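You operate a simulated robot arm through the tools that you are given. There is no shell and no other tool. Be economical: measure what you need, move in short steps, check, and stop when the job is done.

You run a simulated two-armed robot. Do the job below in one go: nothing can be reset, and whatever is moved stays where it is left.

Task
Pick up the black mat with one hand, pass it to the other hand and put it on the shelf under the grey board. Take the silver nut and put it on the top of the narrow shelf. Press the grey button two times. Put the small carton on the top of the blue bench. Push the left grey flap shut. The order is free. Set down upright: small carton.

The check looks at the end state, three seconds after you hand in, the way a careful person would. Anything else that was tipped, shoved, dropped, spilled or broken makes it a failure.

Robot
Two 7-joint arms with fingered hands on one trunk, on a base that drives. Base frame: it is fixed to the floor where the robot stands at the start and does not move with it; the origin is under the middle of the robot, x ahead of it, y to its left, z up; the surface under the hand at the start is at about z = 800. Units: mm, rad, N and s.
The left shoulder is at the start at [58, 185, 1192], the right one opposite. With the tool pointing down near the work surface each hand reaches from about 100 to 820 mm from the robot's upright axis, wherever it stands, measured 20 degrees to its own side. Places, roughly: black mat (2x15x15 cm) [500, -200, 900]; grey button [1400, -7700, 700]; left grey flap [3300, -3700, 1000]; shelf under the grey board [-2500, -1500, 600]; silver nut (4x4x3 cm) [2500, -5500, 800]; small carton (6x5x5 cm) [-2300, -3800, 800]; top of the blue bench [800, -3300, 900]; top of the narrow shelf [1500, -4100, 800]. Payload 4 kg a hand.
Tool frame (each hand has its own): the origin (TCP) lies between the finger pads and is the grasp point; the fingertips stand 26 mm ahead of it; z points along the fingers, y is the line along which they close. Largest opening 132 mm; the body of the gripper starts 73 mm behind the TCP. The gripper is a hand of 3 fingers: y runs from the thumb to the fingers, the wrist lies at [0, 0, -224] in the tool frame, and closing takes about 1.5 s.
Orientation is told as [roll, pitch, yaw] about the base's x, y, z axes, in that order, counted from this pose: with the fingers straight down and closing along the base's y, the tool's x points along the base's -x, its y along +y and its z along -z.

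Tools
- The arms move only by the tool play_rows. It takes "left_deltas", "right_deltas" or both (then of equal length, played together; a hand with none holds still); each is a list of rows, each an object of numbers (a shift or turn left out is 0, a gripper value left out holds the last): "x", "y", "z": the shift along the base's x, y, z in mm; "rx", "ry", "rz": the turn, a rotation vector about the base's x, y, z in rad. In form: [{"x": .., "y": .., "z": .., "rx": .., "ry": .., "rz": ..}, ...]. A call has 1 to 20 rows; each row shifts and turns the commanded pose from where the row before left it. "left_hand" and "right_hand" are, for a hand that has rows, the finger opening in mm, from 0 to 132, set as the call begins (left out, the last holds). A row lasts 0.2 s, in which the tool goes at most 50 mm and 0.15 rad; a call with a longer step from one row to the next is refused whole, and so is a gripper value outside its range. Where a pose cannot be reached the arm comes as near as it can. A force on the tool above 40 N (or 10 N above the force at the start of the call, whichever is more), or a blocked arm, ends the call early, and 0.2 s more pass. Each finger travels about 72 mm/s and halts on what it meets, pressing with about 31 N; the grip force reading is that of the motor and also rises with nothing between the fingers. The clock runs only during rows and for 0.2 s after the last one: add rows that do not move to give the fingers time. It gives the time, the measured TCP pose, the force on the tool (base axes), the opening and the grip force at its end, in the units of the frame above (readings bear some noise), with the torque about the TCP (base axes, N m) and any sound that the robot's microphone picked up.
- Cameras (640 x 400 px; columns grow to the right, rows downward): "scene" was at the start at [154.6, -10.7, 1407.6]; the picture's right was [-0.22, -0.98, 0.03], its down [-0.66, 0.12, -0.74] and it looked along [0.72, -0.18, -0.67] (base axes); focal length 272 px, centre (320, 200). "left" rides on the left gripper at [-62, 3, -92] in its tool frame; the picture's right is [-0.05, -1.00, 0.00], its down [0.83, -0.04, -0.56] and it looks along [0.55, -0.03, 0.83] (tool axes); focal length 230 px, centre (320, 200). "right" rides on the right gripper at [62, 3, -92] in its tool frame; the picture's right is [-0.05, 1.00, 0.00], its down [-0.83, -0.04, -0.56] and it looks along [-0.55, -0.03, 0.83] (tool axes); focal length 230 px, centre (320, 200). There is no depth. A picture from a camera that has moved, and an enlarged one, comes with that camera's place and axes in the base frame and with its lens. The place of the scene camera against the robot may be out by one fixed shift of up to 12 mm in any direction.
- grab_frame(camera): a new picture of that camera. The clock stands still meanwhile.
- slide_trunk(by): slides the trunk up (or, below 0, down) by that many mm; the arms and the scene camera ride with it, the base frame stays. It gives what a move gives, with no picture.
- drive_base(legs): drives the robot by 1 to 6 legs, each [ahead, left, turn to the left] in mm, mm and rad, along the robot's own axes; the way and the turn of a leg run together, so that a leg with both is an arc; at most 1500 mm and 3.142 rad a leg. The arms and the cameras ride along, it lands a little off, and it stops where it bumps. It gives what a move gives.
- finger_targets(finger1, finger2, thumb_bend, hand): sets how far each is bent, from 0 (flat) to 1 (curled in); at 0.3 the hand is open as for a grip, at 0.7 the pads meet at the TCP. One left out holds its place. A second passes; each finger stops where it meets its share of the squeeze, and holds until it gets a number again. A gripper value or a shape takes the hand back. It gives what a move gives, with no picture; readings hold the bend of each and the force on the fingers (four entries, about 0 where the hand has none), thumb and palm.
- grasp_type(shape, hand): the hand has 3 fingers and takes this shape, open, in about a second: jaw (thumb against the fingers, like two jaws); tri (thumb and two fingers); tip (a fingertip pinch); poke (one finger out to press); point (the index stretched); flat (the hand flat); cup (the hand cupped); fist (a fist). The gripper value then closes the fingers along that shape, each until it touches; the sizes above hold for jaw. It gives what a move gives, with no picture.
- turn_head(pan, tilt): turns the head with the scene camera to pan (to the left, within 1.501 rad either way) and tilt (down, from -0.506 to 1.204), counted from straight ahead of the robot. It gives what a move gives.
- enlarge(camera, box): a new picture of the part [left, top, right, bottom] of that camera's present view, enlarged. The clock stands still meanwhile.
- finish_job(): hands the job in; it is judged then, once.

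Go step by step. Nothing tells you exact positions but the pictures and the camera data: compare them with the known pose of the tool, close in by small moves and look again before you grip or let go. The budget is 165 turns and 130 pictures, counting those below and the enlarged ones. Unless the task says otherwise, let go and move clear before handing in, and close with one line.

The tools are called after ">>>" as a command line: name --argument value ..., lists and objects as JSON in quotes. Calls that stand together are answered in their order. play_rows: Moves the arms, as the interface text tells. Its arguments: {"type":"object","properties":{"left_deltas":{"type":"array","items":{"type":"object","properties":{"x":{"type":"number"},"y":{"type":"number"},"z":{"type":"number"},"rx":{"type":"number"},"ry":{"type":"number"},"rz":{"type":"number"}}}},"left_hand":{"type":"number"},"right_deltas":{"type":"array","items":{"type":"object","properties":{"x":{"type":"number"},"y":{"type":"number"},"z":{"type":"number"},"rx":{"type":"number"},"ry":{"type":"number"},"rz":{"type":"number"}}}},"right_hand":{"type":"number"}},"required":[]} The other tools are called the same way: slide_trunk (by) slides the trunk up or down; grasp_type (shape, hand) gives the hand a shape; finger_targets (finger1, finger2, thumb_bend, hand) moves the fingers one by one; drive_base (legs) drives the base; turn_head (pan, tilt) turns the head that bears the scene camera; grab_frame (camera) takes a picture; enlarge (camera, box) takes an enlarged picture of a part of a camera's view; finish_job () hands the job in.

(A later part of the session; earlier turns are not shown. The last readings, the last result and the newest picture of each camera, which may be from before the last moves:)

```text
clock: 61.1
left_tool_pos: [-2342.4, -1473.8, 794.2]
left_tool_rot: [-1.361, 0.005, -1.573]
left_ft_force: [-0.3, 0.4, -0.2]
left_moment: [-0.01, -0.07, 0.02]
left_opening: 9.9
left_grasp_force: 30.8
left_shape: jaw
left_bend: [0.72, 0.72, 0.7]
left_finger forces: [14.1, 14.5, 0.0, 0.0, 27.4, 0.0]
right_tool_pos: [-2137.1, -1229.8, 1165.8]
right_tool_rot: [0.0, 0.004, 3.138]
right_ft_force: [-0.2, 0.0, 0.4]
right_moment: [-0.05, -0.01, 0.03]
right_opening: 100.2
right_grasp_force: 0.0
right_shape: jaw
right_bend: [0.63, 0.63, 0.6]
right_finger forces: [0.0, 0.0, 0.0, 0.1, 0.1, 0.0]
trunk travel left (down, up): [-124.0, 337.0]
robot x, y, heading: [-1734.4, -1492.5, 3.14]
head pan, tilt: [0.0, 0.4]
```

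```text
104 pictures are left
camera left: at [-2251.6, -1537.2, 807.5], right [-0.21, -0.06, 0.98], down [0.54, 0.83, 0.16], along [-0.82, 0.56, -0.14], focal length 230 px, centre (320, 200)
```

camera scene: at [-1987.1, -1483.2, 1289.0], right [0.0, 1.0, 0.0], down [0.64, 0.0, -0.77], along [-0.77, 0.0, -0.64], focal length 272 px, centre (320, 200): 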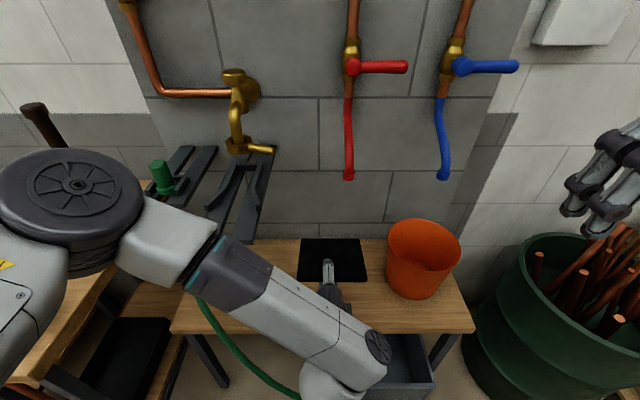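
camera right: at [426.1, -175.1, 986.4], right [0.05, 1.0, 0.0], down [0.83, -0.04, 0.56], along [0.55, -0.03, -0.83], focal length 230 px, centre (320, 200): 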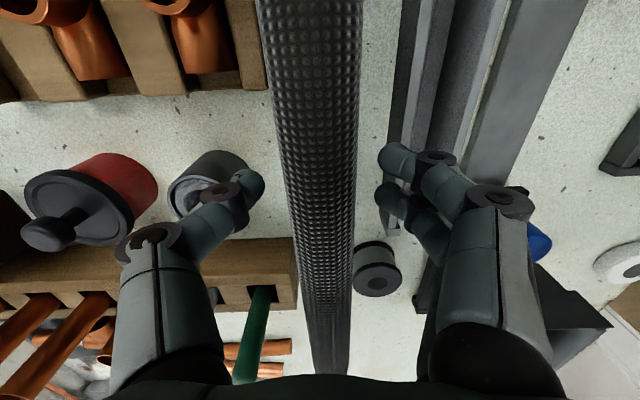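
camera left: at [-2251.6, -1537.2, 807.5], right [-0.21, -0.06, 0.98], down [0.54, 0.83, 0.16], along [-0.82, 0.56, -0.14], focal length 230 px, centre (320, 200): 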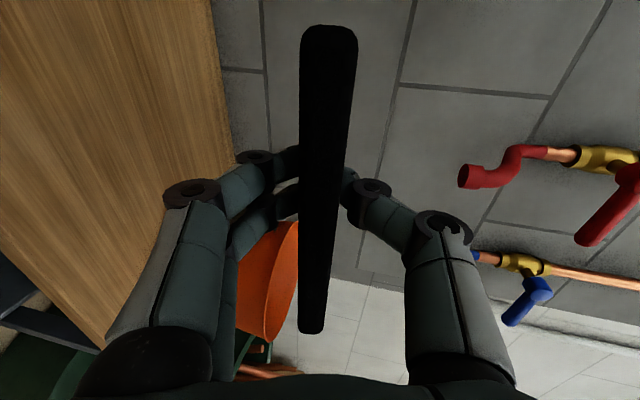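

I'll tilt the mat's far edge down a bit more, move 40 mm deeper, and lower towards the bench.

>>> play_rows --left_deltas '[{"ry": -0.1, "x": -20}, {"ry": -0.11, "x": -20}, {"z": -30}, {"z": -30}, {"z": -30}, {"z": -20}, {}]'

>>> grab_frame --camera "scene"

>>> grab_frame --camera "left"

```text
clock: 62.7
left_tool_pos: [-2381.1, -1474.1, 682.1]
left_tool_rot: [-1.151, 0.007, -1.571]
left_ft_force: [-0.1, -1.5, 0.3]
left_moment: [-0.04, -0.03, 0.03]
left_opening: 10.1
left_grasp_force: 30.9
left_shape: jaw
left_bend: [0.72, 0.72, 0.7]
left_finger forces: [14.1, 14.2, 0.1, 0.0, 27.1, 0.0]
right_tool_pos: [-2136.9, -1230.1, 1166.4]
right_tool_rot: [0.0, 0.004, 3.137]
right_ft_force: [-0.2, 0.0, 0.7]
right_moment: [0.01, 0.0, -0.02]
right_opening: 99.7
right_grasp_force: 0.0
right_shape: jaw
right_bend: [0.63, 0.63, 0.6]
right_finger forces: [0.0, 0.1, 0.0, 0.0, 0.0, 0.0]
trunk travel left (down, up): [-124.0, 337.0]
robot x, y, heading: [-1740.0, -1487.9, 3.141]
head pan, tilt: [0.0, 0.4]
```

```text
103 pictures are left
camera scene: at [-1986.5, -1483.3, 1289.1], right [0.0, 1.0, 0.0], down [0.64, 0.0, -0.77], along [-0.77, 0.0, -0.64], focal length 272 px, centre (320, 200)
```

scene: 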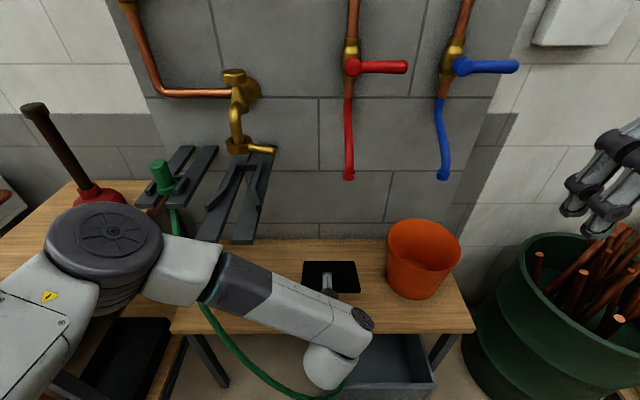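

```text
102 pictures are left
camera left: at [-2296.4, -1536.4, 715.3], right [-0.41, -0.06, 0.91], down [0.49, 0.83, 0.27], along [-0.77, 0.56, -0.31], focal length 230 px, centre (320, 200)
```

left: 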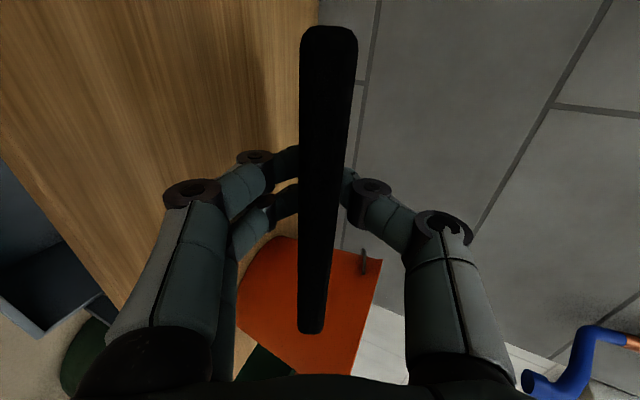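

The bench surface is close. I'll lower in small steps and watch for contact.

>>> play_rows --left_deltas '[{"z": -15}, {"z": -10}, {"z": -5}, {"z": -5}, {"z": -4}, {"z": -4}, {}]'

>>> grab_frame --camera "left"

```text
clock: 64.3
left_tool_pos: [-2381.6, -1473.3, 639.3]
left_tool_rot: [-1.153, 0.008, -1.573]
left_ft_force: [-0.2, 0.2, 0.7]
left_moment: [-0.02, -0.06, 0.04]
left_opening: 9.7
left_grasp_force: 30.5
left_shape: jaw
left_bend: [0.72, 0.72, 0.7]
left_finger forces: [14.1, 14.4, 0.0, 0.1, 27.1, 0.1]
right_tool_pos: [-2136.5, -1228.5, 1165.5]
right_tool_rot: [0.001, 0.003, 3.138]
right_ft_force: [0.0, -0.3, 0.6]
right_moment: [-0.01, -0.01, -0.01]
right_opening: 99.9
right_grasp_force: 0.1
right_shape: jaw
right_bend: [0.63, 0.63, 0.6]
right_finger forces: [0.0, 0.0, 0.0, 0.1, 0.0, 0.0]
trunk travel left (down, up): [-124.0, 337.0]
robot x, y, heading: [-1735.6, -1494.0, 3.138]
head pan, tilt: [0.0, 0.4]
```

```text
101 pictures are left
camera left: at [-2297.1, -1536.0, 673.5], right [-0.41, -0.06, 0.91], down [0.49, 0.83, 0.27], along [-0.77, 0.56, -0.31], focal length 230 px, centre (320, 200)
```

left: 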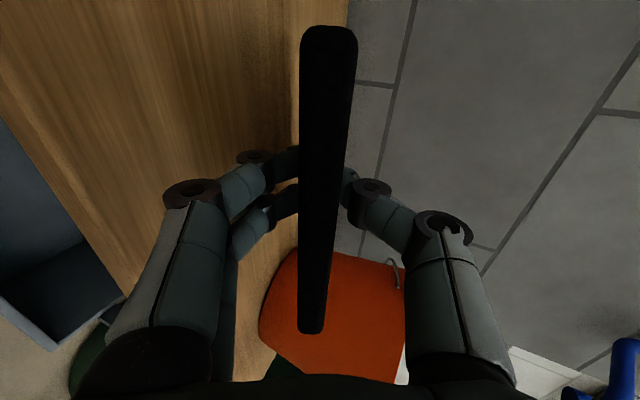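

Bench height works out near z ≈ 556; about 30 mm to go.

>>> play_rows --left_deltas '[{"z": -6}, {"z": -5}, {"z": -4}, {"z": -4}, {"z": -3}, {"z": -3}, {"z": -3}, {}]'

```text
clock: 66.1
left_tool_pos: [-2382.0, -1474.9, 611.9]
left_tool_rot: [-1.151, 0.006, -1.574]
left_ft_force: [0.2, 0.2, -0.2]
left_moment: [-0.02, -0.07, 0.03]
left_opening: 9.9
left_grasp_force: 30.8
left_shape: jaw
left_bend: [0.72, 0.72, 0.7]
left_finger forces: [14.1, 14.2, 0.0, 0.1, 27.1, 0.1]
right_tool_pos: [-2137.4, -1229.2, 1165.9]
right_tool_rot: [0.002, 0.004, 3.138]
right_ft_force: [-0.5, 0.0, -0.3]
right_moment: [-0.03, -0.02, -0.03]
right_opening: 99.9
right_grasp_force: 0.1
right_shape: jaw
right_bend: [0.63, 0.63, 0.6]
right_finger forces: [0.1, 0.0, 0.0, 0.1, 0.0, 0.0]
trunk travel left (down, up): [-124.0, 337.0]
robot x, y, heading: [-1738.4, -1490.4, 3.143]
head pan, tilt: [0.0, 0.4]
```

>>> play_rows --left_deltas '[{"z": -3}, {"z": -3}, {"z": -3}, {"z": -3}, {"z": -3}, {}]'

>>> grab_frame --camera "left"

>>> grab_frame --camera "scene"

```text
clock: 67.5
left_tool_pos: [-2381.0, -1473.9, 597.9]
left_tool_rot: [-1.152, 0.007, -1.571]
left_ft_force: [0.9, -0.4, 0.0]
left_moment: [-0.01, 0.13, 0.02]
left_opening: 10.4
left_grasp_force: 31.2
left_shape: jaw
left_bend: [0.71, 0.71, 0.71]
left_finger forces: [15.3, 15.4, 0.0, 0.0, 30.9, 0.0]
right_tool_pos: [-2137.0, -1230.3, 1166.0]
right_tool_rot: [-0.001, 0.003, 3.139]
right_ft_force: [0.4, -0.2, 0.6]
right_moment: [0.01, -0.02, 0.04]
right_opening: 99.9
right_grasp_force: 0.0
right_shape: jaw
right_bend: [0.63, 0.63, 0.6]
right_finger forces: [0.0, 0.0, 0.0, 0.1, 0.0, 0.0]
trunk travel left (down, up): [-124.0, 337.0]
robot x, y, heading: [-1736.2, -1493.1, 3.135]
head pan, tilt: [0.0, 0.4]
```

```text
100 pictures are left
camera left: at [-2296.2, -1537.3, 630.5], right [-0.41, -0.06, 0.91], down [0.49, 0.83, 0.27], along [-0.77, 0.56, -0.31], focal length 230 px, centre (320, 200)
```

left: 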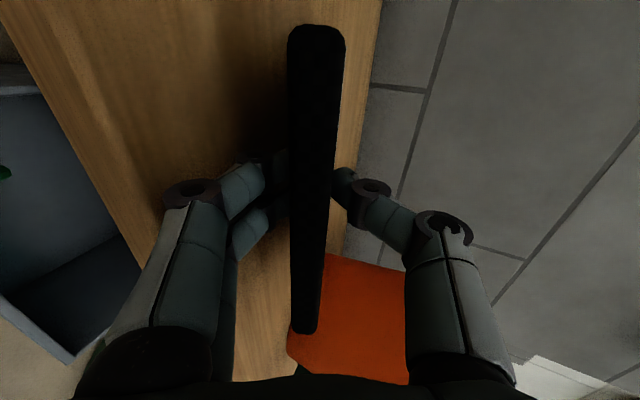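

```text
99 pictures are left
camera scene: at [-1986.4, -1483.1, 1289.1], right [0.0, 1.0, 0.0], down [0.64, 0.0, -0.77], along [-0.77, 0.0, -0.64], focal length 272 px, centre (320, 200)
```

scene: 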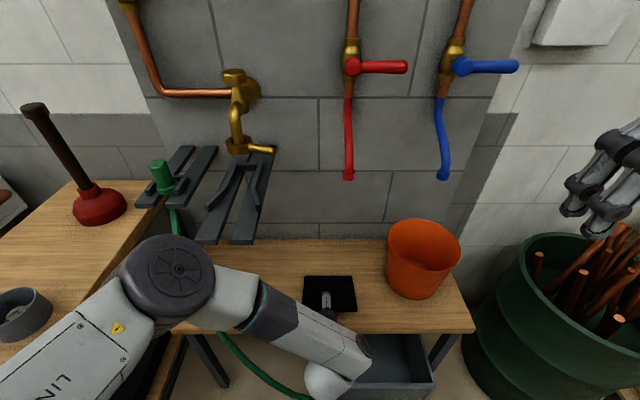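

The mat's far edge has met the bench. I'll lift only the thumb so the mat rests on the fingers, then draw the hand back.

>>> finger_targets --hand "left" --thumb_bend 0.5

>>> grab_frame --camera "left"

```text
clock: 68.5
left_tool_pos: [-2380.8, -1474.7, 596.5]
left_tool_rot: [-1.152, 0.008, -1.572]
left_ft_force: [-0.4, -0.1, 0.3]
left_moment: [-0.02, -0.05, -0.01]
left_opening: 22.4
left_grasp_force: 0.4
left_shape: fingers
left_bend: [0.77, 0.77, 0.5]
left_finger forces: [0.4, 0.5, 0.0, 0.0, 0.2, 0.1]
right_tool_pos: [-2136.5, -1229.5, 1166.4]
right_tool_rot: [0.0, 0.004, 3.138]
right_ft_force: [0.0, 0.1, 0.2]
right_moment: [-0.01, -0.02, -0.01]
right_opening: 99.7
right_grasp_force: 0.0
right_shape: jaw
right_bend: [0.63, 0.63, 0.6]
right_finger forces: [0.0, 0.0, 0.1, 0.0, 0.0, 0.0]
trunk travel left (down, up): [-124.0, 337.0]
robot x, y, heading: [-1738.0, -1491.0, 3.136]
head pan, tilt: [0.0, 0.4]
```

```text
98 pictures are left
camera left: at [-2296.1, -1537.2, 630.3], right [-0.41, -0.06, 0.91], down [0.49, 0.83, 0.27], along [-0.77, 0.56, -0.31], focal length 230 px, centre (320, 200)
```

left: 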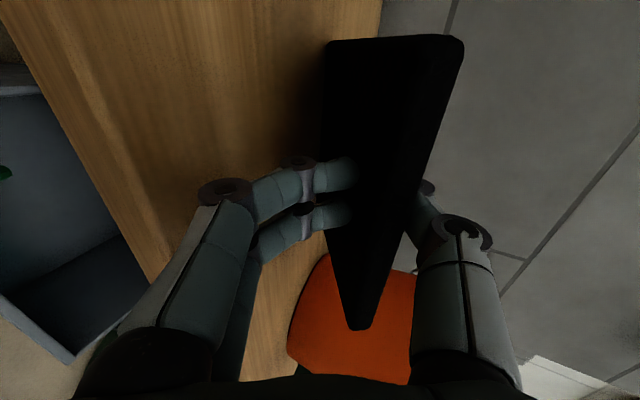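

The fingers followed and tilted the mat up. I'll lower them gently and open the thumb a bit more.

>>> finger_targets --hand "left" --finger1 0.66 --finger2 0.66 --thumb_bend 0.4

>>> grab_frame --camera "left"

>>> grab_frame --camera "scene"

```text
clock: 69.5
left_tool_pos: [-2381.3, -1473.8, 597.1]
left_tool_rot: [-1.153, 0.006, -1.571]
left_ft_force: [-0.1, 0.2, -0.3]
left_moment: [-0.01, -0.03, -0.02]
left_opening: 58.8
left_grasp_force: 0.1
left_shape: fingers
left_bend: [0.66, 0.66, 0.4]
left_finger forces: [0.4, 0.5, 0.0, 0.0, 0.1, 0.0]
right_tool_pos: [-2136.6, -1230.6, 1165.9]
right_tool_rot: [-0.001, 0.003, 3.137]
right_ft_force: [-0.6, -0.4, 0.7]
right_moment: [-0.01, -0.01, 0.01]
right_opening: 99.8
right_grasp_force: 0.1
right_shape: jaw
right_bend: [0.63, 0.63, 0.6]
right_finger forces: [0.1, 0.1, 0.0, 0.1, 0.0, 0.0]
trunk travel left (down, up): [-124.0, 337.0]
robot x, y, heading: [-1737.4, -1494.0, 3.136]
head pan, tilt: [0.0, 0.4]
```

```text
97 pictures are left
camera left: at [-2296.1, -1537.2, 630.3], right [-0.41, -0.06, 0.91], down [0.49, 0.83, 0.27], along [-0.77, 0.56, -0.31], focal length 230 px, centre (320, 200)
```

left: 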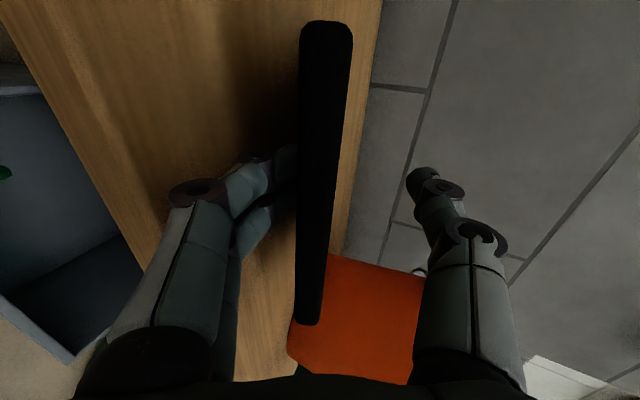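

```text
96 pictures are left
camera scene: at [-1986.7, -1483.1, 1289.0], right [0.0, 1.0, 0.0], down [0.64, 0.0, -0.77], along [-0.77, 0.0, -0.64], focal length 272 px, centre (320, 200)
```

scene: 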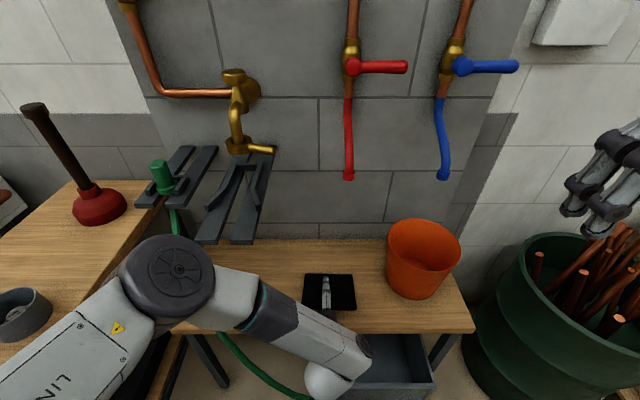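

The thumb is clear and the mat rests on the fingers. Now I'll pull the hand straight back.

>>> play_rows --left_deltas '[{"x": 8}, {"x": 8}, {"x": 8}, {"x": 8}, {"x": 8}, {"x": 8}, {"x": 8}, {"x": 8}, {"x": 8}, {"x": 8}, {}]'

>>> grab_frame --camera "left"

>>> enlarge --camera "scene" --box '[220, 200, 500, 375]'

```text
clock: 71.9
left_tool_pos: [-2300.5, -1475.3, 597.9]
left_tool_rot: [-1.151, 0.005, -1.571]
left_ft_force: [0.3, -0.1, -0.5]
left_moment: [-0.01, -0.04, 0.02]
left_opening: 59.1
left_grasp_force: 0.3
left_shape: fingers
left_bend: [0.66, 0.66, 0.4]
left_finger forces: [0.5, 0.4, 0.0, 0.0, 0.1, 0.1]
right_tool_pos: [-2137.3, -1229.4, 1166.4]
right_tool_rot: [-0.001, 0.003, 3.139]
right_ft_force: [-0.1, 0.0, 0.3]
right_moment: [0.04, 0.01, -0.03]
right_opening: 99.8
right_grasp_force: 0.1
right_shape: jaw
right_bend: [0.63, 0.63, 0.6]
right_finger forces: [0.0, 0.0, 0.0, 0.1, 0.0, 0.1]
trunk travel left (down, up): [-124.0, 337.0]
robot x, y, heading: [-1738.6, -1492.6, 3.138]
head pan, tilt: [0.0, 0.4]
```

```text
95 pictures are left
camera left: at [-2216.2, -1537.2, 630.8], right [-0.41, -0.06, 0.91], down [0.49, 0.83, 0.27], along [-0.77, 0.56, -0.31], focal length 230 px, centre (320, 200)
```

left: 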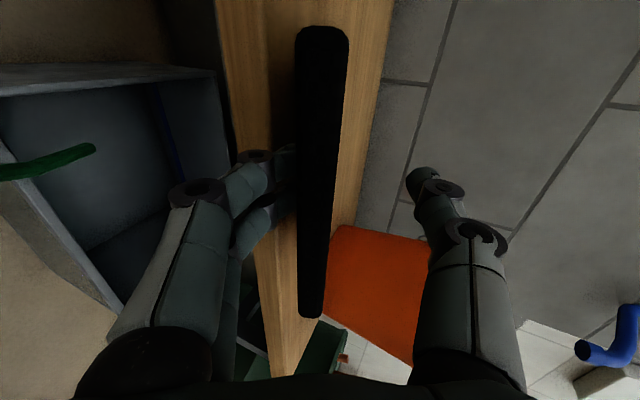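

```text
2.29 times, centred on (360, 288) of scene
camera zoom: at [-1986.8, -1483.1, 1289.0], right [0.0, 1.0, 0.0], down [0.64, 0.0, -0.77], along [-0.77, 0.0, -0.64], focal length 622 px, centre (229, 0)
```

zoom: 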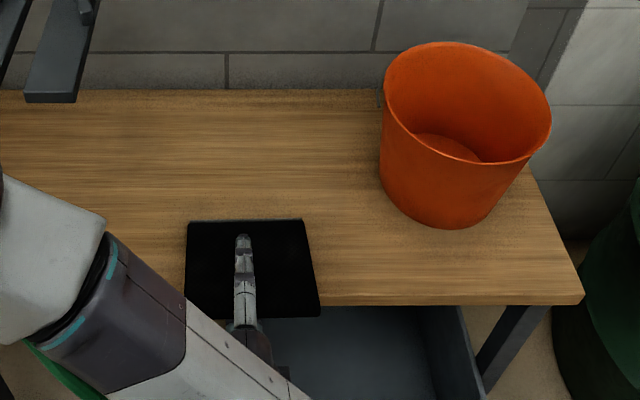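

The mat was dragged along with the fingers. I'll re-grip it, carry it deeper, and then pin it with the right hand while withdrawing the left.

>>> finger_targets --hand "left" --thumb_bend 0.8

>>> play_rows --left_deltas '[{"z": 6}, {"z": 6}, {"x": -25}, {"x": -25}, {"x": -25}, {"x": -25}, {"x": -20}, {"x": -10}, {"z": -5}, {"z": -4}, {}]'

>>> grab_frame --camera "left"

>>> enlarge --camera "scene" --box '[220, 200, 500, 375]'

```text
clock: 72.9
left_tool_pos: [-2302.2, -1475.0, 597.0]
left_tool_rot: [-1.152, 0.007, -1.573]
left_ft_force: [-0.8, 0.8, 0.3]
left_moment: [-0.03, -0.04, -0.04]
left_opening: 15.3
left_grasp_force: 8.9
left_shape: fingers
left_bend: [0.61, 0.61, 0.75]
left_finger forces: [5.0, 5.2, 0.1, 0.0, 8.8, 0.0]
right_tool_pos: [-2136.6, -1229.6, 1166.3]
right_tool_rot: [0.0, 0.004, 3.139]
right_ft_force: [0.6, -0.7, -0.8]
right_moment: [-0.02, 0.01, -0.02]
right_opening: 99.8
right_grasp_force: 0.1
right_shape: jaw
right_bend: [0.63, 0.63, 0.6]
right_finger forces: [0.1, 0.1, 0.0, 0.1, 0.0, 0.1]
trunk travel left (down, up): [-124.0, 337.0]
robot x, y, heading: [-1739.4, -1493.8, 3.141]
head pan, tilt: [0.0, 0.4]
```

```text
clock: 75.3
left_tool_pos: [-2430.6, -1474.7, 600.4]
left_tool_rot: [-1.152, 0.008, -1.571]
left_ft_force: [-0.4, 0.0, -1.8]
left_moment: [-0.02, -0.07, -0.01]
left_opening: 15.3
left_grasp_force: 9.5
left_shape: fingers
left_bend: [0.61, 0.61, 0.75]
left_finger forces: [5.0, 5.1, 0.0, 0.0, 8.7, 0.0]
right_tool_pos: [-2136.6, -1230.1, 1167.2]
right_tool_rot: [-0.001, 0.004, 3.138]
right_ft_force: [0.0, -1.1, 0.4]
right_moment: [0.0, 0.0, -0.01]
right_opening: 99.8
right_grasp_force: 0.0
right_shape: jaw
right_bend: [0.63, 0.63, 0.6]
right_finger forces: [0.1, 0.0, 0.0, 0.0, 0.1, 0.0]
trunk travel left (down, up): [-124.0, 337.0]
robot x, y, heading: [-1736.4, -1491.9, 3.137]
head pan, tilt: [0.0, 0.4]
```

```text
93 pictures are left
camera left: at [-2346.5, -1537.6, 632.9], right [-0.41, -0.06, 0.91], down [0.49, 0.83, 0.27], along [-0.77, 0.56, -0.31], focal length 230 px, centre (320, 200)
```

left: 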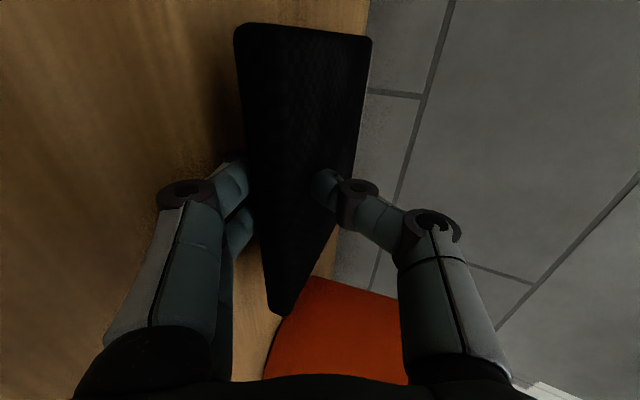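

```text
2.29 times, centred on (360, 288) of scene
camera zoom: at [-1986.8, -1483.1, 1289.0], right [0.0, 1.0, 0.0], down [0.64, 0.0, -0.77], along [-0.77, 0.0, -0.64], focal length 622 px, centre (229, 0)
```

zoom: 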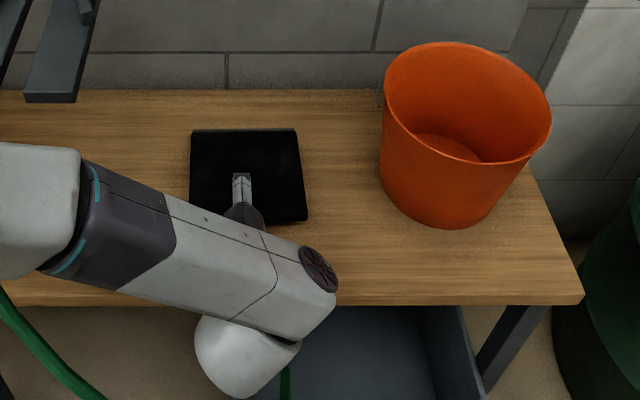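

The mat is back near the middle of the bench. I'll bring the closed right hand over the mat's far part.

>>> play_rows --right_deltas '[{"x": -40, "y": -20}, {"x": -40, "y": -30}, {"x": -40, "y": -30}, {"x": -40, "y": -30}, {"x": -40, "y": -30}, {"x": -40, "y": -30}, {"x": -40, "y": -30}, {"x": -40, "y": -30}, {"x": -28, "y": -15}, {"z": -40}, {"z": -40}, {"z": -40}, {"z": -40}, {"z": -40}, {"z": -40}, {"z": -40}, {"z": -40}, {"z": -40}, {}]' --right_hand 0

>>> grab_frame --camera "scene"

>>> grab_frame --camera "right"

```text
clock: 79.3
left_tool_pos: [-2431.8, -1474.3, 600.2]
left_tool_rot: [-1.151, 0.006, -1.571]
left_ft_force: [-0.3, -0.2, -0.9]
left_moment: [-0.03, -0.09, -0.01]
left_opening: 15.6
left_grasp_force: 9.5
left_shape: fingers
left_bend: [0.61, 0.61, 0.75]
left_finger forces: [5.1, 5.3, 0.0, 0.0, 8.8, 0.0]
right_tool_pos: [-2349.6, -1323.0, 770.8]
right_tool_rot: [0.002, 0.002, 3.138]
right_ft_force: [0.0, 1.4, 0.8]
right_moment: [0.01, 0.0, -0.03]
right_opening: 0.1
right_grasp_force: 31.0
right_shape: jaw
right_bend: [0.67, 0.67, 0.74]
right_finger forces: [0.0, 0.0, 0.1, 0.0, 0.1, 0.1]
right hand out of reach, approached as far as the arm can: row 5, 6, 7, 8, 9
trunk travel left (down, up): [-124.0, 337.0]
robot x, y, heading: [-1739.1, -1495.8, 3.141]
head pan, tilt: [0.0, 0.4]
```

```text
91 pictures are left
camera scene: at [-1986.1, -1483.4, 1289.3], right [0.0, 1.0, 0.0], down [0.64, 0.0, -0.77], along [-0.77, 0.0, -0.64], focal length 272 px, centre (320, 200)
```

scene: 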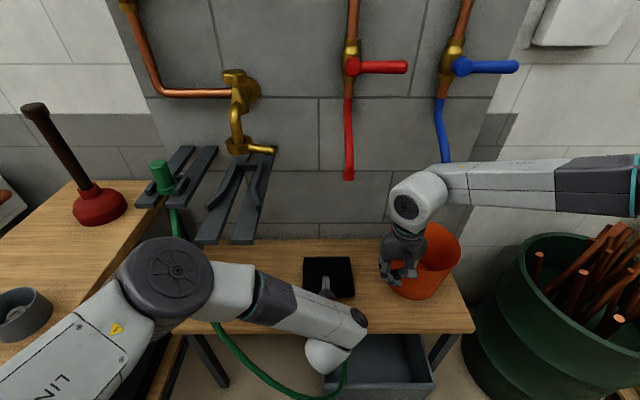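

```text
90 pictures are left
camera right: at [-2287.4, -1327.5, 863.0], right [-0.06, -1.0, 0.0], down [-0.83, 0.05, 0.55], along [-0.55, 0.03, -0.83], focal length 230 px, centre (320, 200)
```

right: 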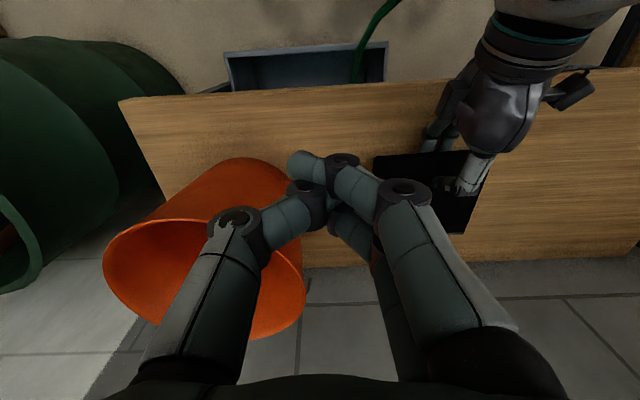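

The right hand stopped short, at [-2350, -1323, 771]. At lower height reach should be better; I'll move it sideways first and check.

>>> play_rows --right_deltas '[{"y": -30}, {"y": -30}, {"y": -30}, {"y": -30, "x": -20}, {"y": -20, "x": -30}, {"x": -30}, {"x": -30}, {}]'

>>> grab_frame --camera "right"

```text
clock: 81.1
left_tool_pos: [-2431.0, -1475.4, 598.3]
left_tool_rot: [-1.152, 0.007, -1.573]
left_ft_force: [0.2, 0.6, -0.2]
left_moment: [-0.02, -0.04, 0.02]
left_opening: 15.3
left_grasp_force: 10.2
left_shape: fingers
left_bend: [0.61, 0.61, 0.75]
left_finger forces: [5.0, 5.2, 0.0, 0.0, 8.9, 0.0]
right_tool_pos: [-2377.6, -1351.5, 798.3]
right_tool_rot: [0.003, 0.001, 3.139]
right_ft_force: [0.8, -0.3, 0.4]
right_moment: [-0.04, -0.01, 0.0]
right_opening: 0.0
right_grasp_force: 31.1
right_shape: jaw
right_bend: [0.67, 0.67, 0.74]
right_finger forces: [0.1, 0.0, 0.0, 0.0, 0.0, 0.1]
right hand out of reach, approached as far as the arm can: row 2, 3, 4, 5, 6, 7
trunk travel left (down, up): [-124.0, 337.0]
robot x, y, heading: [-1741.9, -1493.6, 3.14]
head pan, tilt: [0.0, 0.4]
```

```text
89 pictures are left
camera right: at [-2316.4, -1354.8, 891.3], right [-0.06, -1.0, 0.0], down [-0.83, 0.05, 0.55], along [-0.55, 0.03, -0.83], focal length 230 px, centre (320, 200)
```

right: 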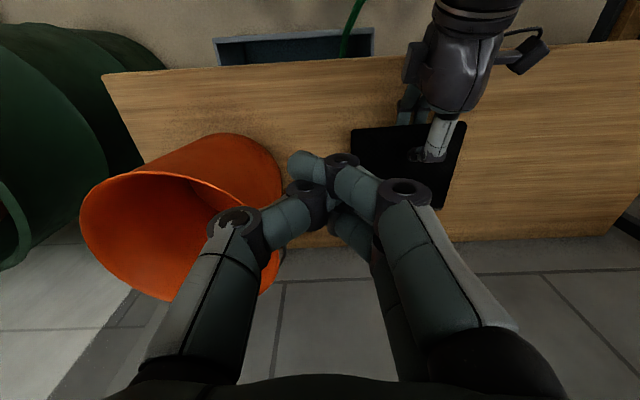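

The right hand can't reach there, so I'll retract it. Instead I'll tilt the mat more steeply, set its far edge on the bench, open, and withdraw along the hand's own axis so the mat's weight keeps it in place.

>>> play_rows --right_deltas '[{"z": 30}, {"x": 40, "z": 30}, {"x": 40, "z": 40}, {"x": 40, "y": 30, "z": 40}, {"x": 40, "y": 30, "z": 40}, {"x": 40, "y": 30, "z": 40}, {"x": 40, "y": 30, "z": 40}, {}]' --left_deltas '[{"z": 20}, {"z": 20}, {"z": 20}, {"z": 10}, {"ry": -0.12}, {"ry": -0.12}, {"ry": -0.12}, {}]' --left_hand 5

>>> grab_frame --camera "left"

>>> grab_frame --camera "scene"

```text
refused: row 3 steps farther than a row can; nothing moved
```

```text
88 pictures are left
camera left: at [-2346.5, -1537.6, 632.9], right [-0.41, -0.06, 0.91], down [0.49, 0.83, 0.27], along [-0.77, 0.56, -0.31], focal length 230 px, centre (320, 200)
```

left: 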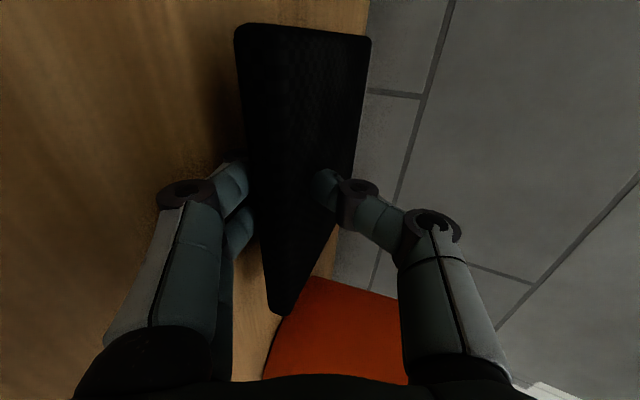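

```text
87 pictures are left
camera scene: at [-1986.9, -1483.2, 1289.0], right [0.0, 1.0, 0.0], down [0.64, 0.0, -0.77], along [-0.77, 0.0, -0.64], focal length 272 px, centre (320, 200)
```

scene: 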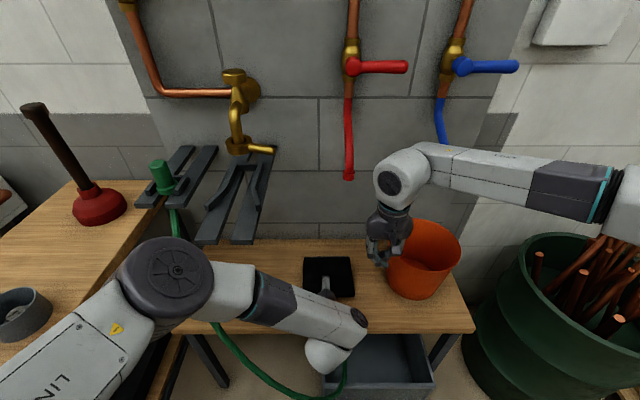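

Refused because a combined step was too long; repeating with smaller steps.

>>> play_rows --right_deltas '[{"z": 30}, {"x": 30, "z": 30}, {"x": 30, "z": 35}, {"x": 30, "y": 10, "z": 35}, {"x": 30, "y": 15, "z": 35}, {"x": 30, "y": 20, "z": 30}, {"x": 30, "y": 25, "z": 25}, {"x": 40, "y": 20}]' --left_deltas '[{"z": 20}, {"z": 20}, {"z": 20}, {"z": 10}, {"ry": -0.12}, {"ry": -0.12}, {"ry": -0.12}, {}]' --left_hand 5

>>> grab_frame --camera "left"

>>> grab_frame --camera "scene"

```text
clock: 82.9
left_tool_pos: [-2430.0, -1475.0, 671.8]
left_tool_rot: [-0.791, 0.005, -1.569]
left_ft_force: [-0.4, 0.7, -0.9]
left_moment: [-0.03, -0.07, 0.0]
left_opening: 6.5
left_grasp_force: 0.2
left_shape: jaw
left_bend: [0.7, 0.7, 0.7]
left_finger forces: [2.1, 2.0, 0.0, 0.0, 3.4, 0.0]
right_tool_pos: [-2154.9, -1260.0, 1022.6]
right_tool_rot: [0.003, 0.001, 3.138]
right_ft_force: [0.0, 0.2, 0.0]
right_moment: [0.0, 0.05, 0.0]
right_opening: 0.1
right_grasp_force: 31.5
right_shape: jaw
right_bend: [0.67, 0.67, 0.74]
right_finger forces: [0.0, 0.0, 0.0, 0.0, 0.0, 0.1]
trunk travel left (down, up): [-124.0, 337.0]
robot x, y, heading: [-1738.6, -1489.6, 3.142]
head pan, tilt: [0.0, 0.4]
```

```text
86 pictures are left
camera left: at [-2362.9, -1536.6, 732.4], right [-0.7, -0.06, 0.71], down [0.36, 0.83, 0.43], along [-0.61, 0.56, -0.56], focal length 230 px, centre (320, 200)
```

left: 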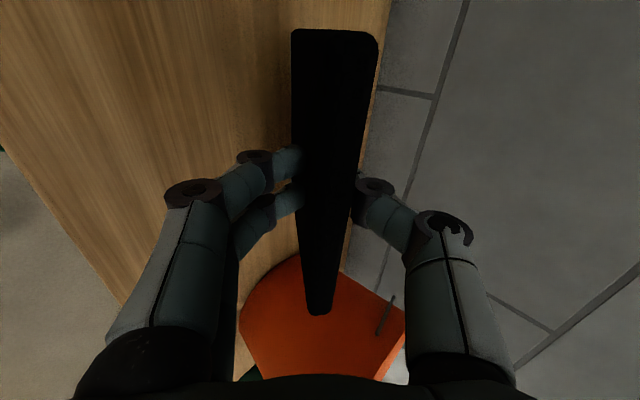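

```text
85 pictures are left
camera scene: at [-1984.8, -1482.1, 1289.5], right [0.0, 1.0, 0.0], down [0.64, 0.0, -0.77], along [-0.77, 0.0, -0.64], focal length 272 px, centre (320, 200)
```

scene: 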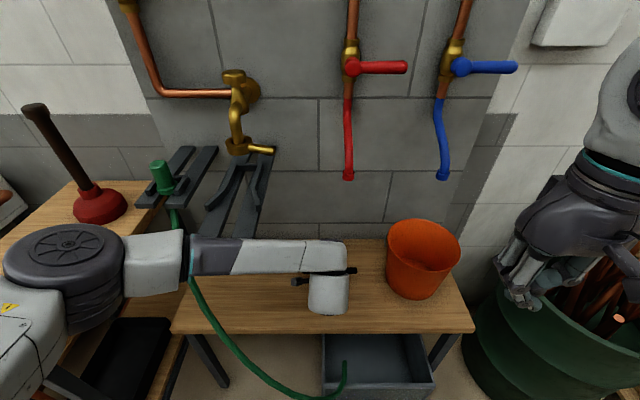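

The mat is tilted at about 45° and still held. I'll let the grip settle, then lower until the edge touches.

>>> play_rows --left_deltas '[{}, {}, {"z": -8}, {"z": -6}, {"z": -5}, {"z": -4}, {"z": -4}, {"z": -3}, {"z": -3}, {}]'

>>> grab_frame --camera "left"

```text
clock: 85.1
left_tool_pos: [-2431.3, -1473.2, 638.0]
left_tool_rot: [-0.792, 0.007, -1.569]
left_ft_force: [1.1, -0.8, 1.0]
left_moment: [-0.02, 0.08, -0.04]
left_opening: 7.0
left_grasp_force: 0.0
left_shape: jaw
left_bend: [0.69, 0.69, 0.7]
left_finger forces: [1.9, 2.3, 0.1, 0.1, 4.1, 0.1]
right_tool_pos: [-2158.1, -1260.9, 1021.5]
right_tool_rot: [-0.001, 0.002, 3.139]
right_ft_force: [-0.4, -0.8, -0.3]
right_moment: [-0.01, 0.04, -0.04]
right_opening: 0.2
right_grasp_force: 31.0
right_shape: jaw
right_bend: [0.67, 0.67, 0.74]
right_finger forces: [0.0, 0.1, 0.0, 0.0, 0.0, 0.1]
trunk travel left (down, up): [-124.0, 337.0]
robot x, y, heading: [-1740.9, -1491.4, 3.136]
head pan, tilt: [0.0, 0.4]
```

```text
84 pictures are left
camera left: at [-2364.0, -1536.9, 698.4], right [-0.7, -0.06, 0.71], down [0.36, 0.83, 0.43], along [-0.61, 0.56, -0.56], focal length 230 px, centre (320, 200)
```

left: 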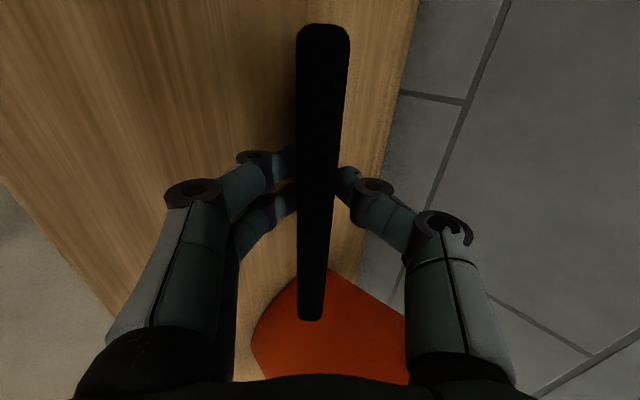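

Contact is made. I'll open the thumb and fingers slightly and withdraw along the hand's axis.

>>> finger_targets --hand "left" --finger1 0.66 --finger2 0.66 --thumb_bend 0.5

>>> play_rows --left_deltas '[{"x": 6, "z": 6}, {"x": 6, "z": 6}, {"x": 6, "z": 6}, {"x": 6, "z": 6}, {}]'

>>> grab_frame --camera "left"

```text
clock: 86.1
left_tool_pos: [-2431.3, -1474.7, 637.4]
left_tool_rot: [-0.79, 0.007, -1.569]
left_ft_force: [0.2, 0.2, -1.3]
left_moment: [-0.01, -0.07, 0.01]
left_opening: 42.6
left_grasp_force: 0.4
left_shape: fingers
left_bend: [0.65, 0.65, 0.5]
left_finger forces: [0.3, 0.3, 0.0, 0.0, 0.1, 0.0]
right_tool_pos: [-2156.7, -1260.1, 1021.9]
right_tool_rot: [0.001, 0.005, 3.138]
right_ft_force: [-0.4, -1.0, 0.5]
right_moment: [0.0, 0.02, 0.0]
right_opening: 0.0
right_grasp_force: 30.8
right_shape: jaw
right_bend: [0.67, 0.67, 0.74]
right_finger forces: [0.0, 0.1, 0.0, 0.1, 0.0, 0.0]
trunk travel left (down, up): [-124.0, 337.0]
robot x, y, heading: [-1741.4, -1493.2, 3.137]
head pan, tilt: [0.0, 0.4]
```

```text
clock: 87.3
left_tool_pos: [-2406.4, -1473.5, 660.1]
left_tool_rot: [-0.791, 0.006, -1.57]
left_ft_force: [-0.2, -0.1, -0.8]
left_moment: [-0.03, 0.0, 0.02]
left_opening: 42.4
left_grasp_force: 0.4
left_shape: fingers
left_bend: [0.66, 0.66, 0.5]
left_finger forces: [0.2, 0.2, 0.0, 0.0, 0.0, 0.1]
right_tool_pos: [-2156.9, -1260.3, 1021.3]
right_tool_rot: [0.001, 0.003, 3.14]
right_ft_force: [0.0, 0.7, -0.3]
right_moment: [0.0, -0.01, 0.0]
right_opening: 0.0
right_grasp_force: 31.2
right_shape: jaw
right_bend: [0.67, 0.67, 0.74]
right_finger forces: [0.0, 0.1, 0.1, 0.0, 0.1, 0.0]
trunk travel left (down, up): [-124.0, 337.0]
robot x, y, heading: [-1736.5, -1491.9, 3.137]
head pan, tilt: [0.0, 0.4]
```

```text
83 pictures are left
camera left: at [-2339.4, -1536.4, 721.7], right [-0.7, -0.06, 0.71], down [0.36, 0.83, 0.43], along [-0.61, 0.56, -0.56], focal length 230 px, centre (320, 200)
```

left: 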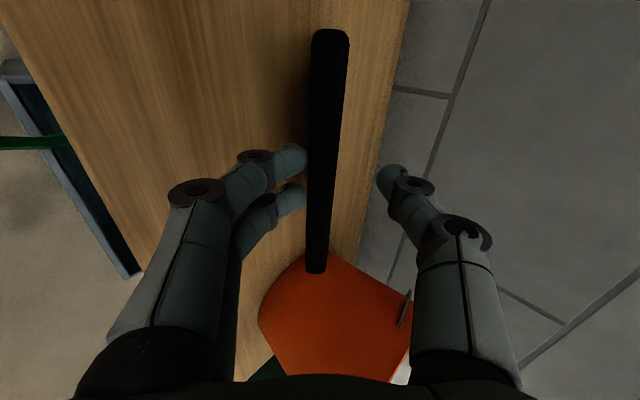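

The mat is staying put while the hand leaves. I'll continue, flatter now, so the near edge comes down softly.

>>> play_rows --left_deltas '[{"x": 6, "z": 3}, {"x": 6, "z": 2}, {"x": 6, "z": 0}, {"x": 6, "z": 0}, {}]'

>>> grab_frame --camera "left"

```text
clock: 88.5
left_tool_pos: [-2384.0, -1472.9, 666.6]
left_tool_rot: [-0.793, 0.007, -1.57]
left_ft_force: [0.9, -0.7, 0.4]
left_moment: [-0.01, -0.02, 0.04]
left_opening: 42.2
left_grasp_force: 0.1
left_shape: fingers
left_bend: [0.66, 0.66, 0.5]
left_finger forces: [0.0, 0.0, 0.0, 0.0, 0.0, 0.0]
right_tool_pos: [-2158.1, -1261.5, 1021.8]
right_tool_rot: [0.003, 0.004, 3.139]
right_ft_force: [0.1, -0.3, 0.2]
right_moment: [0.02, -0.02, 0.01]
right_opening: 0.0
right_grasp_force: 31.0
right_shape: jaw
right_bend: [0.67, 0.67, 0.74]
right_finger forces: [0.0, 0.0, 0.1, 0.1, 0.0, 0.1]
trunk travel left (down, up): [-124.0, 337.0]
robot x, y, heading: [-1736.6, -1487.8, 3.139]
head pan, tilt: [0.0, 0.4]
```

```text
82 pictures are left
camera left: at [-2316.6, -1536.6, 727.7], right [-0.7, -0.06, 0.71], down [0.36, 0.83, 0.43], along [-0.61, 0.56, -0.56], focal length 230 px, centre (320, 200)
```

left: 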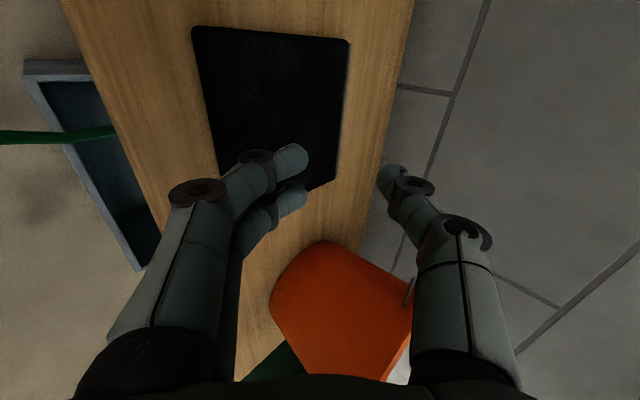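

The mat lies flat on the bench. I'll lift the left hand away and bring it to a neutral, down-pointing pose.

>>> play_rows --left_deltas '[{"z": 30, "x": 20}, {"z": 30, "x": 30}, {"z": 40, "x": 30}, {"z": 40, "x": 30}, {"z": 40, "x": 30}, {"z": 40, "x": 30}, {"z": 40, "x": 20, "ry": -0.13}, {"z": 40, "ry": -0.13}, {"ry": -0.13}, {"ry": -0.13}, {"ry": -0.13}, {"ry": -0.13}, {}]' --left_hand 130

>>> play_rows --left_deltas '[{"rz": -0.1428}, {"rz": -0.1428}, {"rz": -0.1428}, {"rz": -0.1428}, {"rz": -0.1428}, {"rz": -0.1428}, {"rz": -0.1428}, {"rz": -0.1428}, {"rz": -0.1428}, {"rz": -0.1428}, {"rz": -0.1428}, {}]'

>>> grab_frame --camera "scene"

```text
clock: 91.3
left_tool_pos: [-2192.6, -1474.1, 965.6]
left_tool_rot: [-0.012, 0.005, -1.565]
left_ft_force: [-0.5, 0.3, 0.6]
left_moment: [0.01, -0.03, 0.03]
left_opening: 129.8
left_grasp_force: 0.1
left_shape: jaw
left_bend: [0.33, 0.33, 0.32]
left_finger forces: [0.0, 0.0, 0.0, 0.0, 0.1, 0.0]
right_tool_pos: [-2157.9, -1260.2, 1022.1]
right_tool_rot: [0.002, 0.004, 3.138]
right_ft_force: [0.1, -0.9, 0.9]
right_moment: [0.0, 0.0, 0.06]
right_opening: 0.2
right_grasp_force: 30.8
right_shape: jaw
right_bend: [0.67, 0.67, 0.74]
right_finger forces: [0.0, 0.0, 0.1, 0.1, 0.0, 0.1]
trunk travel left (down, up): [-124.0, 337.0]
robot x, y, heading: [-1735.5, -1495.3, 3.143]
head pan, tilt: [0.0, 0.4]
```

```text
clock: 93.9
left_tool_pos: [-2193.2, -1474.5, 967.1]
left_tool_rot: [-0.013, 0.004, -3.135]
left_ft_force: [0.7, -0.2, 0.3]
left_moment: [0.02, 0.0, 0.03]
left_opening: 129.6
left_grasp_force: 0.1
left_shape: jaw
left_bend: [0.33, 0.33, 0.32]
left_finger forces: [0.1, 0.0, 0.0, 0.1, 0.0, 0.0]
right_tool_pos: [-2158.0, -1259.5, 1020.9]
right_tool_rot: [0.0, 0.004, 3.137]
right_ft_force: [0.5, -0.8, -0.6]
right_moment: [0.01, 0.0, 0.02]
right_opening: 0.0
right_grasp_force: 31.0
right_shape: jaw
right_bend: [0.67, 0.67, 0.74]
right_finger forces: [0.0, 0.0, 0.1, 0.1, 0.0, 0.1]
trunk travel left (down, up): [-124.0, 337.0]
robot x, y, heading: [-1741.7, -1493.6, 3.144]
head pan, tilt: [0.0, 0.4]
```

```text
81 pictures are left
camera scene: at [-1986.6, -1483.2, 1289.0], right [0.0, 1.0, 0.0], down [0.64, 0.0, -0.77], along [-0.77, 0.0, -0.64], focal length 272 px, centre (320, 200)
```

scene: 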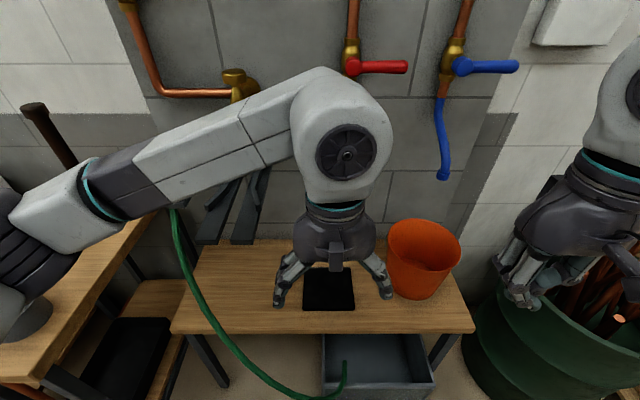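

The mat is done. Next is the small carton further along this wall; I'll raise the trunk, back off and strafe left.

>>> slide_trunk --by 100

>>> drive_base --legs '[[-400, 0, 0], [0, 1200, 0], [0, 1100, 0]]'

>>> grab_frame --camera "scene"

```text
clock: 95.2
left_tool_pos: [-2195.3, -1473.7, 1064.0]
left_tool_rot: [-0.011, 0.006, -3.134]
left_ft_force: [0.5, -0.5, -0.5]
left_moment: [-0.03, 0.02, 0.01]
left_opening: 129.9
left_grasp_force: 0.1
left_shape: jaw
left_bend: [0.33, 0.33, 0.32]
left_finger forces: [0.0, 0.0, 0.0, 0.0, 0.0, 0.0]
right_tool_pos: [-2159.4, -1260.2, 1120.0]
right_tool_rot: [0.003, 0.003, 3.139]
right_ft_force: [0.3, 0.6, -0.1]
right_moment: [-0.01, -0.01, -0.01]
right_opening: 0.0
right_grasp_force: 31.3
right_shape: jaw
right_bend: [0.67, 0.67, 0.74]
right_finger forces: [0.1, 0.0, 0.0, 0.1, 0.0, 0.0]
trunk travel left (down, up): [-224.0, 237.0]
robot x, y, heading: [-1738.8, -1491.9, 3.139]
head pan, tilt: [0.0, 0.4]
```

```text
clock: 108.7
left_tool_pos: [-1808.4, -3795.3, 1066.7]
left_tool_rot: [-0.012, 0.004, 3.135]
left_ft_force: [-0.6, 0.6, -0.3]
left_moment: [0.0, -0.02, -0.02]
left_opening: 129.8
left_grasp_force: 0.0
left_shape: jaw
left_bend: [0.33, 0.33, 0.32]
left_finger forces: [0.0, 0.1, 0.0, 0.0, 0.0, 0.0]
right_tool_pos: [-1770.7, -3580.5, 1119.9]
right_tool_rot: [0.001, 0.005, 3.128]
right_ft_force: [0.4, 0.5, -0.2]
right_moment: [0.07, 0.03, 0.03]
right_opening: 0.1
right_grasp_force: 31.4
right_shape: jaw
right_bend: [0.67, 0.67, 0.74]
right_finger forces: [0.1, 0.0, 0.0, 0.1, 0.0, 0.1]
trunk travel left (down, up): [-224.0, 237.0]
robot x, y, heading: [-1353.0, -3820.1, 3.13]
head pan, tilt: [0.0, 0.4]
```

```text
80 pictures are left
camera scene: at [-1521.3, -3806.8, 1423.4], right [0.01, 1.0, 0.0], down [0.52, -0.01, -0.85], along [-0.85, 0.01, -0.52], focal length 272 px, centre (320, 200)
```

scene: 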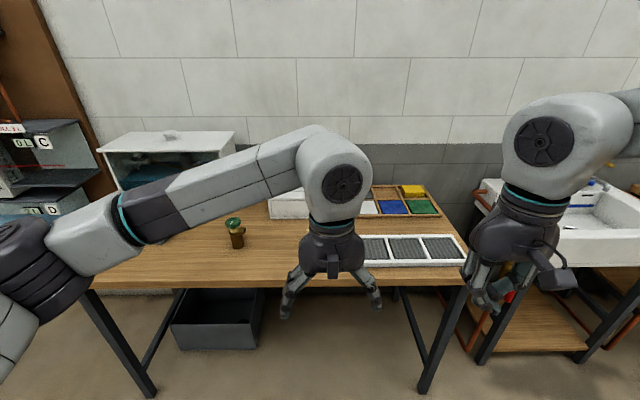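

The left arm blocks the view of the bench; I'll move it to the side.

>>> play_rows --left_deltas '[{"y": -40, "x": 20}, {"y": -40, "x": 20}, {"y": -40, "x": 20}, {"y": -40, "x": 20}, {"y": -40}, {"y": -40}, {"y": -40}, {"y": -40}, {}]'

>>> grab_frame --camera "scene"

```text
clock: 110.7
left_tool_pos: [-1726.9, -4115.3, 1065.6]
left_tool_rot: [-0.011, 0.005, 3.137]
left_ft_force: [0.0, 0.7, -1.2]
left_moment: [0.0, -0.01, -0.01]
left_opening: 130.0
left_grasp_force: 0.1
left_shape: jaw
left_bend: [0.33, 0.33, 0.32]
left_finger forces: [0.1, 0.0, 0.0, 0.0, 0.0, 0.0]
right_tool_pos: [-1770.3, -3580.2, 1118.7]
right_tool_rot: [0.002, 0.004, 3.128]
right_ft_force: [-0.3, 0.7, -0.1]
right_moment: [-0.02, -0.02, 0.02]
right_opening: 0.1
right_grasp_force: 31.0
right_shape: jaw
right_bend: [0.67, 0.67, 0.74]
right_finger forces: [0.0, 0.1, 0.0, 0.0, 0.0, 0.1]
trunk travel left (down, up): [-224.0, 237.0]
robot x, y, heading: [-1356.1, -3820.1, 3.127]
head pan, tilt: [0.0, 0.4]
```

```text
79 pictures are left
camera scene: at [-1521.9, -3806.1, 1423.3], right [0.01, 1.0, 0.0], down [0.52, -0.01, -0.85], along [-0.85, 0.01, -0.52], focal length 272 px, centre (320, 200)
```

scene: 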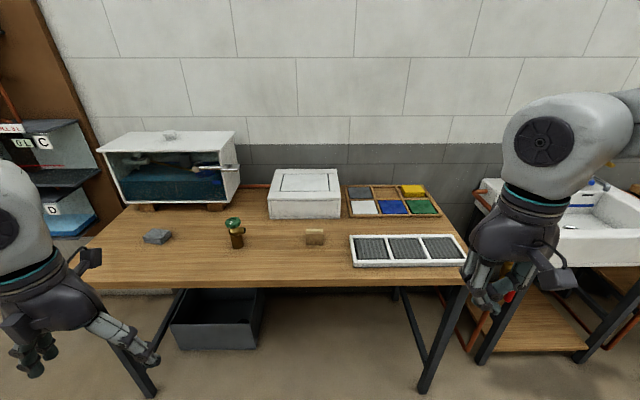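

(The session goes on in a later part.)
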